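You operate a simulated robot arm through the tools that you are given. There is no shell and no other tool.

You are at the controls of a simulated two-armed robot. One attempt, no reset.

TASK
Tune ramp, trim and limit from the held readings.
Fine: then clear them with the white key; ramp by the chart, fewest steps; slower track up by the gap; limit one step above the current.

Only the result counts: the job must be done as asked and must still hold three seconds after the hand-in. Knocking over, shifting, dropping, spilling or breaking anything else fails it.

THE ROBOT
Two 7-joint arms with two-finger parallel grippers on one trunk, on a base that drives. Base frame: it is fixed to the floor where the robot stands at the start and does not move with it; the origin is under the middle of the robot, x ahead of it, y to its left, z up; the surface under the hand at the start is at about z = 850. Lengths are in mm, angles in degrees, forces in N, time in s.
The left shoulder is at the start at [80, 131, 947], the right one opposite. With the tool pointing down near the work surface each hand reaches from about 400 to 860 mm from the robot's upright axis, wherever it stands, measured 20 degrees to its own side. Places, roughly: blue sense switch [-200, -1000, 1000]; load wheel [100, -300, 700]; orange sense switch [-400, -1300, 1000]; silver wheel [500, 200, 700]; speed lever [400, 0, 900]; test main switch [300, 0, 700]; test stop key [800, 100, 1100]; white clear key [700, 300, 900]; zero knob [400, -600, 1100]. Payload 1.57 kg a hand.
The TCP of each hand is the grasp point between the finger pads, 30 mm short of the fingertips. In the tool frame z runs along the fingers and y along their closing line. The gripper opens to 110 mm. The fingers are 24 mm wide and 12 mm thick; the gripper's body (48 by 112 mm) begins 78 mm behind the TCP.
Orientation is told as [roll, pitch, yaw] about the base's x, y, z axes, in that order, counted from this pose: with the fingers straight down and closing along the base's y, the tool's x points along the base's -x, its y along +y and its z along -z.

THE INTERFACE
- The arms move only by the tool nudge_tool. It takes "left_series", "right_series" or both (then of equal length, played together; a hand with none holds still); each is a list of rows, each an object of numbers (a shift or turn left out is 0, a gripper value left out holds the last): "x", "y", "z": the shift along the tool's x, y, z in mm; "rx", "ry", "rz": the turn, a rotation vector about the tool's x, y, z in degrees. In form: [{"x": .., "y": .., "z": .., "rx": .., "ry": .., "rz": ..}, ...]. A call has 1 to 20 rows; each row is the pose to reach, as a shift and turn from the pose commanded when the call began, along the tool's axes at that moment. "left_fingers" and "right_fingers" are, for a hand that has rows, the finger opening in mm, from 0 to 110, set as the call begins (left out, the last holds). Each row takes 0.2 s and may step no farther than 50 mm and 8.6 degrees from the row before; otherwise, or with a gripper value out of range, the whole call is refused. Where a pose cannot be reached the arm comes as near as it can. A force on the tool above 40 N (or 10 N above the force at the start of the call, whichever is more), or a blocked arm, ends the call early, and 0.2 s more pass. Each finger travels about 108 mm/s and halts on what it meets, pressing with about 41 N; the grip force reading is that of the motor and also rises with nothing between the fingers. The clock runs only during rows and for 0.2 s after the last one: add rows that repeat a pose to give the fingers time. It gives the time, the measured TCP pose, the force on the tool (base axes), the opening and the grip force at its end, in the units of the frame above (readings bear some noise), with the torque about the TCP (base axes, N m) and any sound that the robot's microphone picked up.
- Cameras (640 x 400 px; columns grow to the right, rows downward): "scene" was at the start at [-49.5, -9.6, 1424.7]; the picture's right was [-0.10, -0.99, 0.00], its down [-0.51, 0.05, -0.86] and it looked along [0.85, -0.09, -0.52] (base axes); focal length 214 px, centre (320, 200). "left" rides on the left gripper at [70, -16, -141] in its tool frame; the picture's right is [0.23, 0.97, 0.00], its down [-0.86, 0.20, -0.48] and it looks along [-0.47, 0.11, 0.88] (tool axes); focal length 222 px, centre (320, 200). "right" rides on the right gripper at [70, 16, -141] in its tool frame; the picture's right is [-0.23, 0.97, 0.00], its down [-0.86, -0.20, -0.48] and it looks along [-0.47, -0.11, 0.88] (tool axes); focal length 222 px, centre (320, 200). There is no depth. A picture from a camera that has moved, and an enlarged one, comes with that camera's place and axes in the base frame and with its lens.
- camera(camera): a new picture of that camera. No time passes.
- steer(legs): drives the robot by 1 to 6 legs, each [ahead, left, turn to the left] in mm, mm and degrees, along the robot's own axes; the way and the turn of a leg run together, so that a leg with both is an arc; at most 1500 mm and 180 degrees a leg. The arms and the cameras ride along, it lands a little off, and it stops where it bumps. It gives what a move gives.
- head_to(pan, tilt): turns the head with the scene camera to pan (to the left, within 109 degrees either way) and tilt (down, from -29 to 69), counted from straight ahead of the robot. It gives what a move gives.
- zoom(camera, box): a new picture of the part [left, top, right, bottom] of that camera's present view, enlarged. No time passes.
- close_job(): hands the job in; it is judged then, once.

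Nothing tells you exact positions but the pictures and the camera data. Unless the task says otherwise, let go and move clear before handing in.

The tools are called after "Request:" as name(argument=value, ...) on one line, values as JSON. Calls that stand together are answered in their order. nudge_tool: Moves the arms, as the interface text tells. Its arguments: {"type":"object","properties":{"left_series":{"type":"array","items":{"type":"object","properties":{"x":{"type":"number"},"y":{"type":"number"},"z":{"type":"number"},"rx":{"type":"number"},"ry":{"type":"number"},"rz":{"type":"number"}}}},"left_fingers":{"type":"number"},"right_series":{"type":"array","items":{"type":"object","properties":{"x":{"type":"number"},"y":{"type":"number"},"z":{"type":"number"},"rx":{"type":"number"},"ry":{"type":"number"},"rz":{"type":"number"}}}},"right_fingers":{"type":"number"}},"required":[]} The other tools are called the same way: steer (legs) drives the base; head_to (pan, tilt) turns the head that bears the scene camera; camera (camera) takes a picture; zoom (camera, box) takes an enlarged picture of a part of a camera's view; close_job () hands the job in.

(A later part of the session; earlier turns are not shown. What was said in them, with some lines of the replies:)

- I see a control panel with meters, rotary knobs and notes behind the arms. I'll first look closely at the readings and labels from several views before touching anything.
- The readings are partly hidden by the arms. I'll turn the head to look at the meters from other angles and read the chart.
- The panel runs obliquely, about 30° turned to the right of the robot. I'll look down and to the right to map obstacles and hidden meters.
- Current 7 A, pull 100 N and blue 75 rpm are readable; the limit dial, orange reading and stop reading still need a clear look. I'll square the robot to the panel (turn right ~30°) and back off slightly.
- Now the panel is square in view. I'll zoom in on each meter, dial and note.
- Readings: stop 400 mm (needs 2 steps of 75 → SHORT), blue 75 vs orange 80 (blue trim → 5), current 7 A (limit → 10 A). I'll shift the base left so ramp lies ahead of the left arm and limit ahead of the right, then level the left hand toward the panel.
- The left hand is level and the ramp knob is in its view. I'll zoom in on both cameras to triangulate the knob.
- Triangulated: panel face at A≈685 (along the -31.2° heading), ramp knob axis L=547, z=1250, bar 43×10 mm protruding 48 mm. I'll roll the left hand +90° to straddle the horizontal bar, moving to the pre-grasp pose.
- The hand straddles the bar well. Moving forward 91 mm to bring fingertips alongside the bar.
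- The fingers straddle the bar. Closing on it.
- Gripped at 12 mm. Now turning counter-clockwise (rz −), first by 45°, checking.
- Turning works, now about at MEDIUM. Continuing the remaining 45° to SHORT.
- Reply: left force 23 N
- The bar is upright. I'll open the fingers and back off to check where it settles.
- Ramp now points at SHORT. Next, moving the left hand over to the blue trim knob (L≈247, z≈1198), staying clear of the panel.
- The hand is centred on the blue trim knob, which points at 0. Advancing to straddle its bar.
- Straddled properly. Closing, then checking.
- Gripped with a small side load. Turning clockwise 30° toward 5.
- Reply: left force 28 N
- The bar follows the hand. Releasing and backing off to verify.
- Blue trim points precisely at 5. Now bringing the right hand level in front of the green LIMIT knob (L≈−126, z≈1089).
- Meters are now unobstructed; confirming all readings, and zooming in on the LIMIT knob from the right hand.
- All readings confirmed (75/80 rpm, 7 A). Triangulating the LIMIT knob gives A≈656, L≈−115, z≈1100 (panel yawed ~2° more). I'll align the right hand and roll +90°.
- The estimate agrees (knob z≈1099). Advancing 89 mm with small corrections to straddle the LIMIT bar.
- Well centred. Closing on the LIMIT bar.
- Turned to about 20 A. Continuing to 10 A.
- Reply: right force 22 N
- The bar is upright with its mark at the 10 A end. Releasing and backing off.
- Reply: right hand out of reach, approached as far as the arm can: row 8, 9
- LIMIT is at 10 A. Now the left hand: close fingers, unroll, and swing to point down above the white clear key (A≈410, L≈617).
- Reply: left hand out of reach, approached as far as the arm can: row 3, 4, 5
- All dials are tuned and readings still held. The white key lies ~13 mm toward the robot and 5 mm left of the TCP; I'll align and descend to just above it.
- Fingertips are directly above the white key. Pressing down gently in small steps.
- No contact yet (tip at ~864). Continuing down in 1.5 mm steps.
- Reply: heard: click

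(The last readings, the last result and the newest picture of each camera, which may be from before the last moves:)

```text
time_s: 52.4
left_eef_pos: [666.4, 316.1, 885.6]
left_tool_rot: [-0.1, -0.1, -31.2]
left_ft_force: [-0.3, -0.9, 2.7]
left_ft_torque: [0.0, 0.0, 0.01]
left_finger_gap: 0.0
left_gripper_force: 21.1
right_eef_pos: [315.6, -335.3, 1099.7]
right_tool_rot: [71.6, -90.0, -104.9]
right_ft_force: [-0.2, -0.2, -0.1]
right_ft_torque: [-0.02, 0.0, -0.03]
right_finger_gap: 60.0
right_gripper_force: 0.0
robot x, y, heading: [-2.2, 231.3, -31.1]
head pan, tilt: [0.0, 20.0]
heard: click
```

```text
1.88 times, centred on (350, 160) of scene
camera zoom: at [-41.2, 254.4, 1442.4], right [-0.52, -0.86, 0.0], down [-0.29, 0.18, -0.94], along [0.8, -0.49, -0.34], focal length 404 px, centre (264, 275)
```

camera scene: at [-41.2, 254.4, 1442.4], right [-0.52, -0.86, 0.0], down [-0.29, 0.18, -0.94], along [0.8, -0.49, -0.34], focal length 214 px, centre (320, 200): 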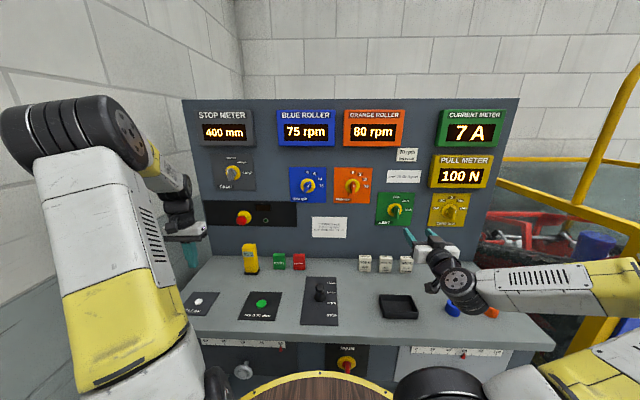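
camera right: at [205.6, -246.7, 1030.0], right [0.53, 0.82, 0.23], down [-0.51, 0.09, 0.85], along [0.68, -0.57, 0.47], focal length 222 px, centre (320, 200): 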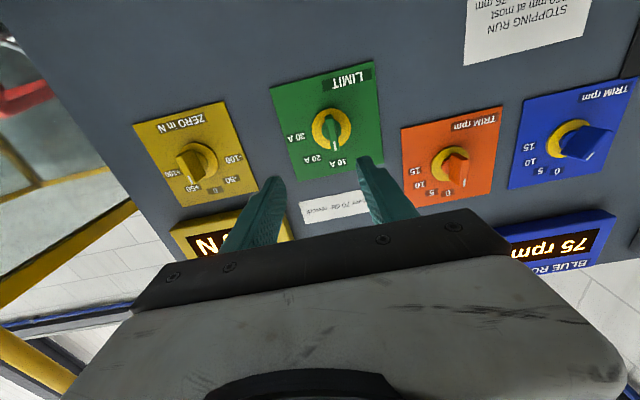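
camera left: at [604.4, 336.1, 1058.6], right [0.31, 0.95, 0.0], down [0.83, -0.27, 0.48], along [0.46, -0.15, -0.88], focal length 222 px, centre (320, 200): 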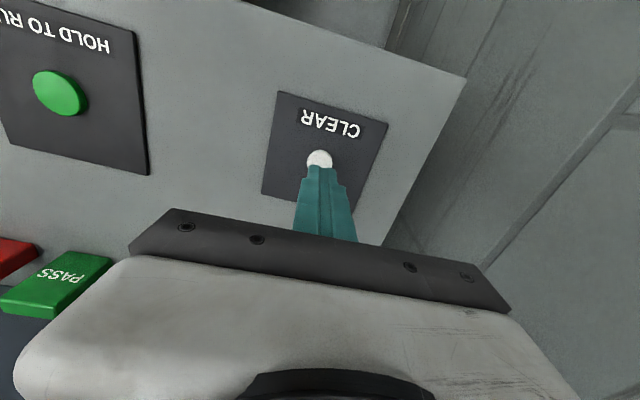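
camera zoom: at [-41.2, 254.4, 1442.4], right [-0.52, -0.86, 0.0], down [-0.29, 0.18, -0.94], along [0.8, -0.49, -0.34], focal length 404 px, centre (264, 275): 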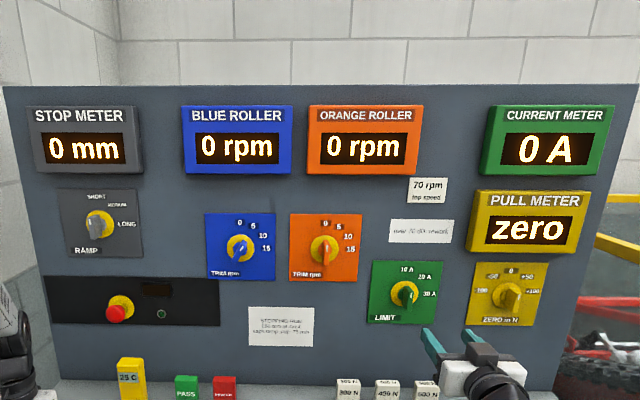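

A click was heard and all meters show zero: the readings are cleared. I'll lift the hand straight up off the key and check everything.

Request:
nudge_tool(left_series=[{"z": -15}, {"z": -50}, {"z": -90}, {"z": -130}, {"z": -150}, {"z": -150}])

Request:
camera(camera="scene")

Request:
zoom(camera="scene", box=[200, 150, 320, 225])

Request:
zoom(camera="scene", box=[320, 150, 480, 250])

Request:
camera(camera="left")

```text
time_s: 53.8
left_eef_pos: [666.9, 316.9, 1038.6]
left_tool_rot: [-0.1, -0.1, -31.3]
left_ft_force: [-0.6, 0.4, 0.7]
left_ft_torque: [-0.02, 0.03, -0.03]
left_finger_gap: 0.0
left_gripper_force: 21.4
right_eef_pos: [316.1, -336.0, 1098.2]
right_tool_rot: [38.1, -90.0, -71.2]
right_ft_force: [0.0, 0.1, 0.6]
right_ft_torque: [-0.02, 0.01, 0.01]
right_finger_gap: 60.0
right_gripper_force: 0.1
robot x, y, heading: [-3.3, 228.8, -31.1]
head pan, tilt: [0.0, 20.0]
```

```text
taken
camera scene: at [-41.1, 254.4, 1442.4], right [-0.52, -0.86, 0.0], down [-0.29, 0.18, -0.94], along [0.8, -0.49, -0.34], focal length 214 px, centre (320, 200)
```

scene: 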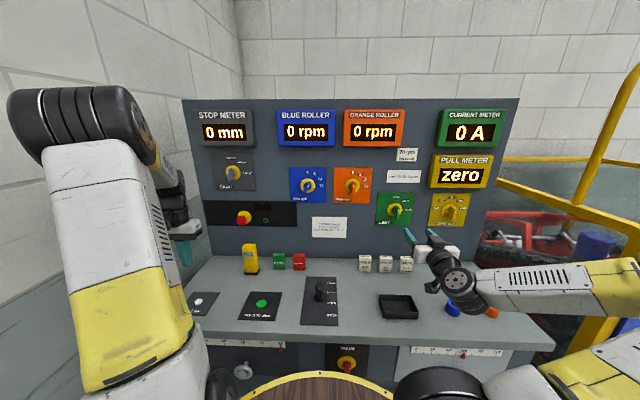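

```text
5.33 times, centred on (260, 188) of scene
camera zoom: at [-41.1, 254.4, 1442.4], right [-0.52, -0.86, 0.0], down [-0.29, 0.18, -0.94], along [0.8, -0.49, -0.34], focal length 1144 px, centre (640, 267)
```

zoom: 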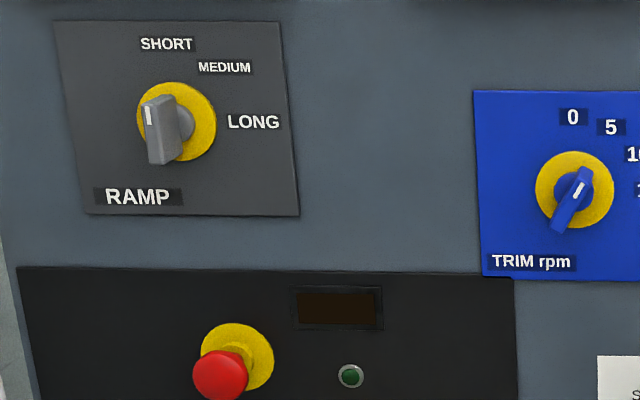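

```text
4.00 times, centred on (400, 200) of scene
camera zoom: at [-41.1, 254.4, 1442.4], right [-0.52, -0.86, 0.0], down [-0.29, 0.18, -0.94], along [0.8, -0.49, -0.34], focal length 858 px, centre (0, 200)
```

zoom: 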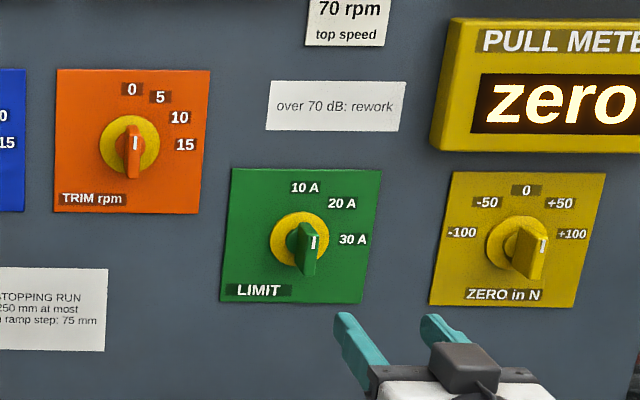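

```text
taken
camera left: at [600.0, 338.7, 1181.1], right [0.31, 0.95, 0.0], down [0.83, -0.27, 0.48], along [0.46, -0.15, -0.88], focal length 222 px, centre (320, 200)
```

left: 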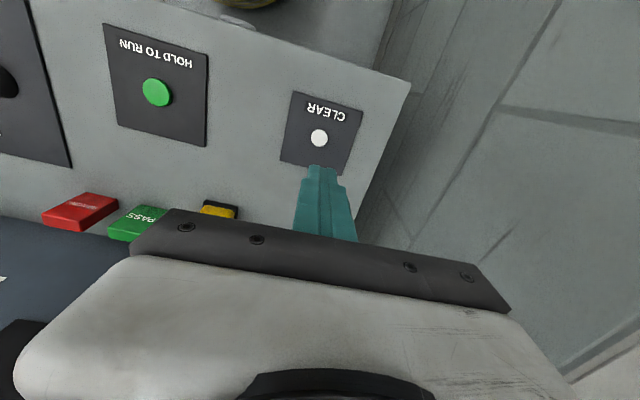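

Ramp is at SHORT, blue trim at 5 and limit at 10 A. The meters are cleared, both hands are clear of the panel, and nothing else has moved. Handing in.

Request:
close_job()

```text
The job is handed in.
```

I set all three dials from the held readings, cleared the readings with the white key, and handed the job in. The final pictures showed the dials in place and both hands clear of the panel; the hand-in gave no verdict.

| Setting | Held reading | Set to | Why |
|---|---|---|---|
| Ramp | Stop meter 400 mm | SHORT | The chart allows 250 mm at most and 75 mm per step, so it took two steps down from LONG. |
| Trim | Blue 75 rpm, orange 80 rpm | Blue at 5 | Blue is the slower track, and the gap is 5 rpm. Orange stays at 0. |
| Limit | Current 7 A | 10 A | I took "one step above the current" as the first dial mark above 7 A. It was at 30 A. |

When I pressed the white key there was a click, and all the meters went to zero. The other controls looked unchanged, and nothing appeared knocked or shifted.
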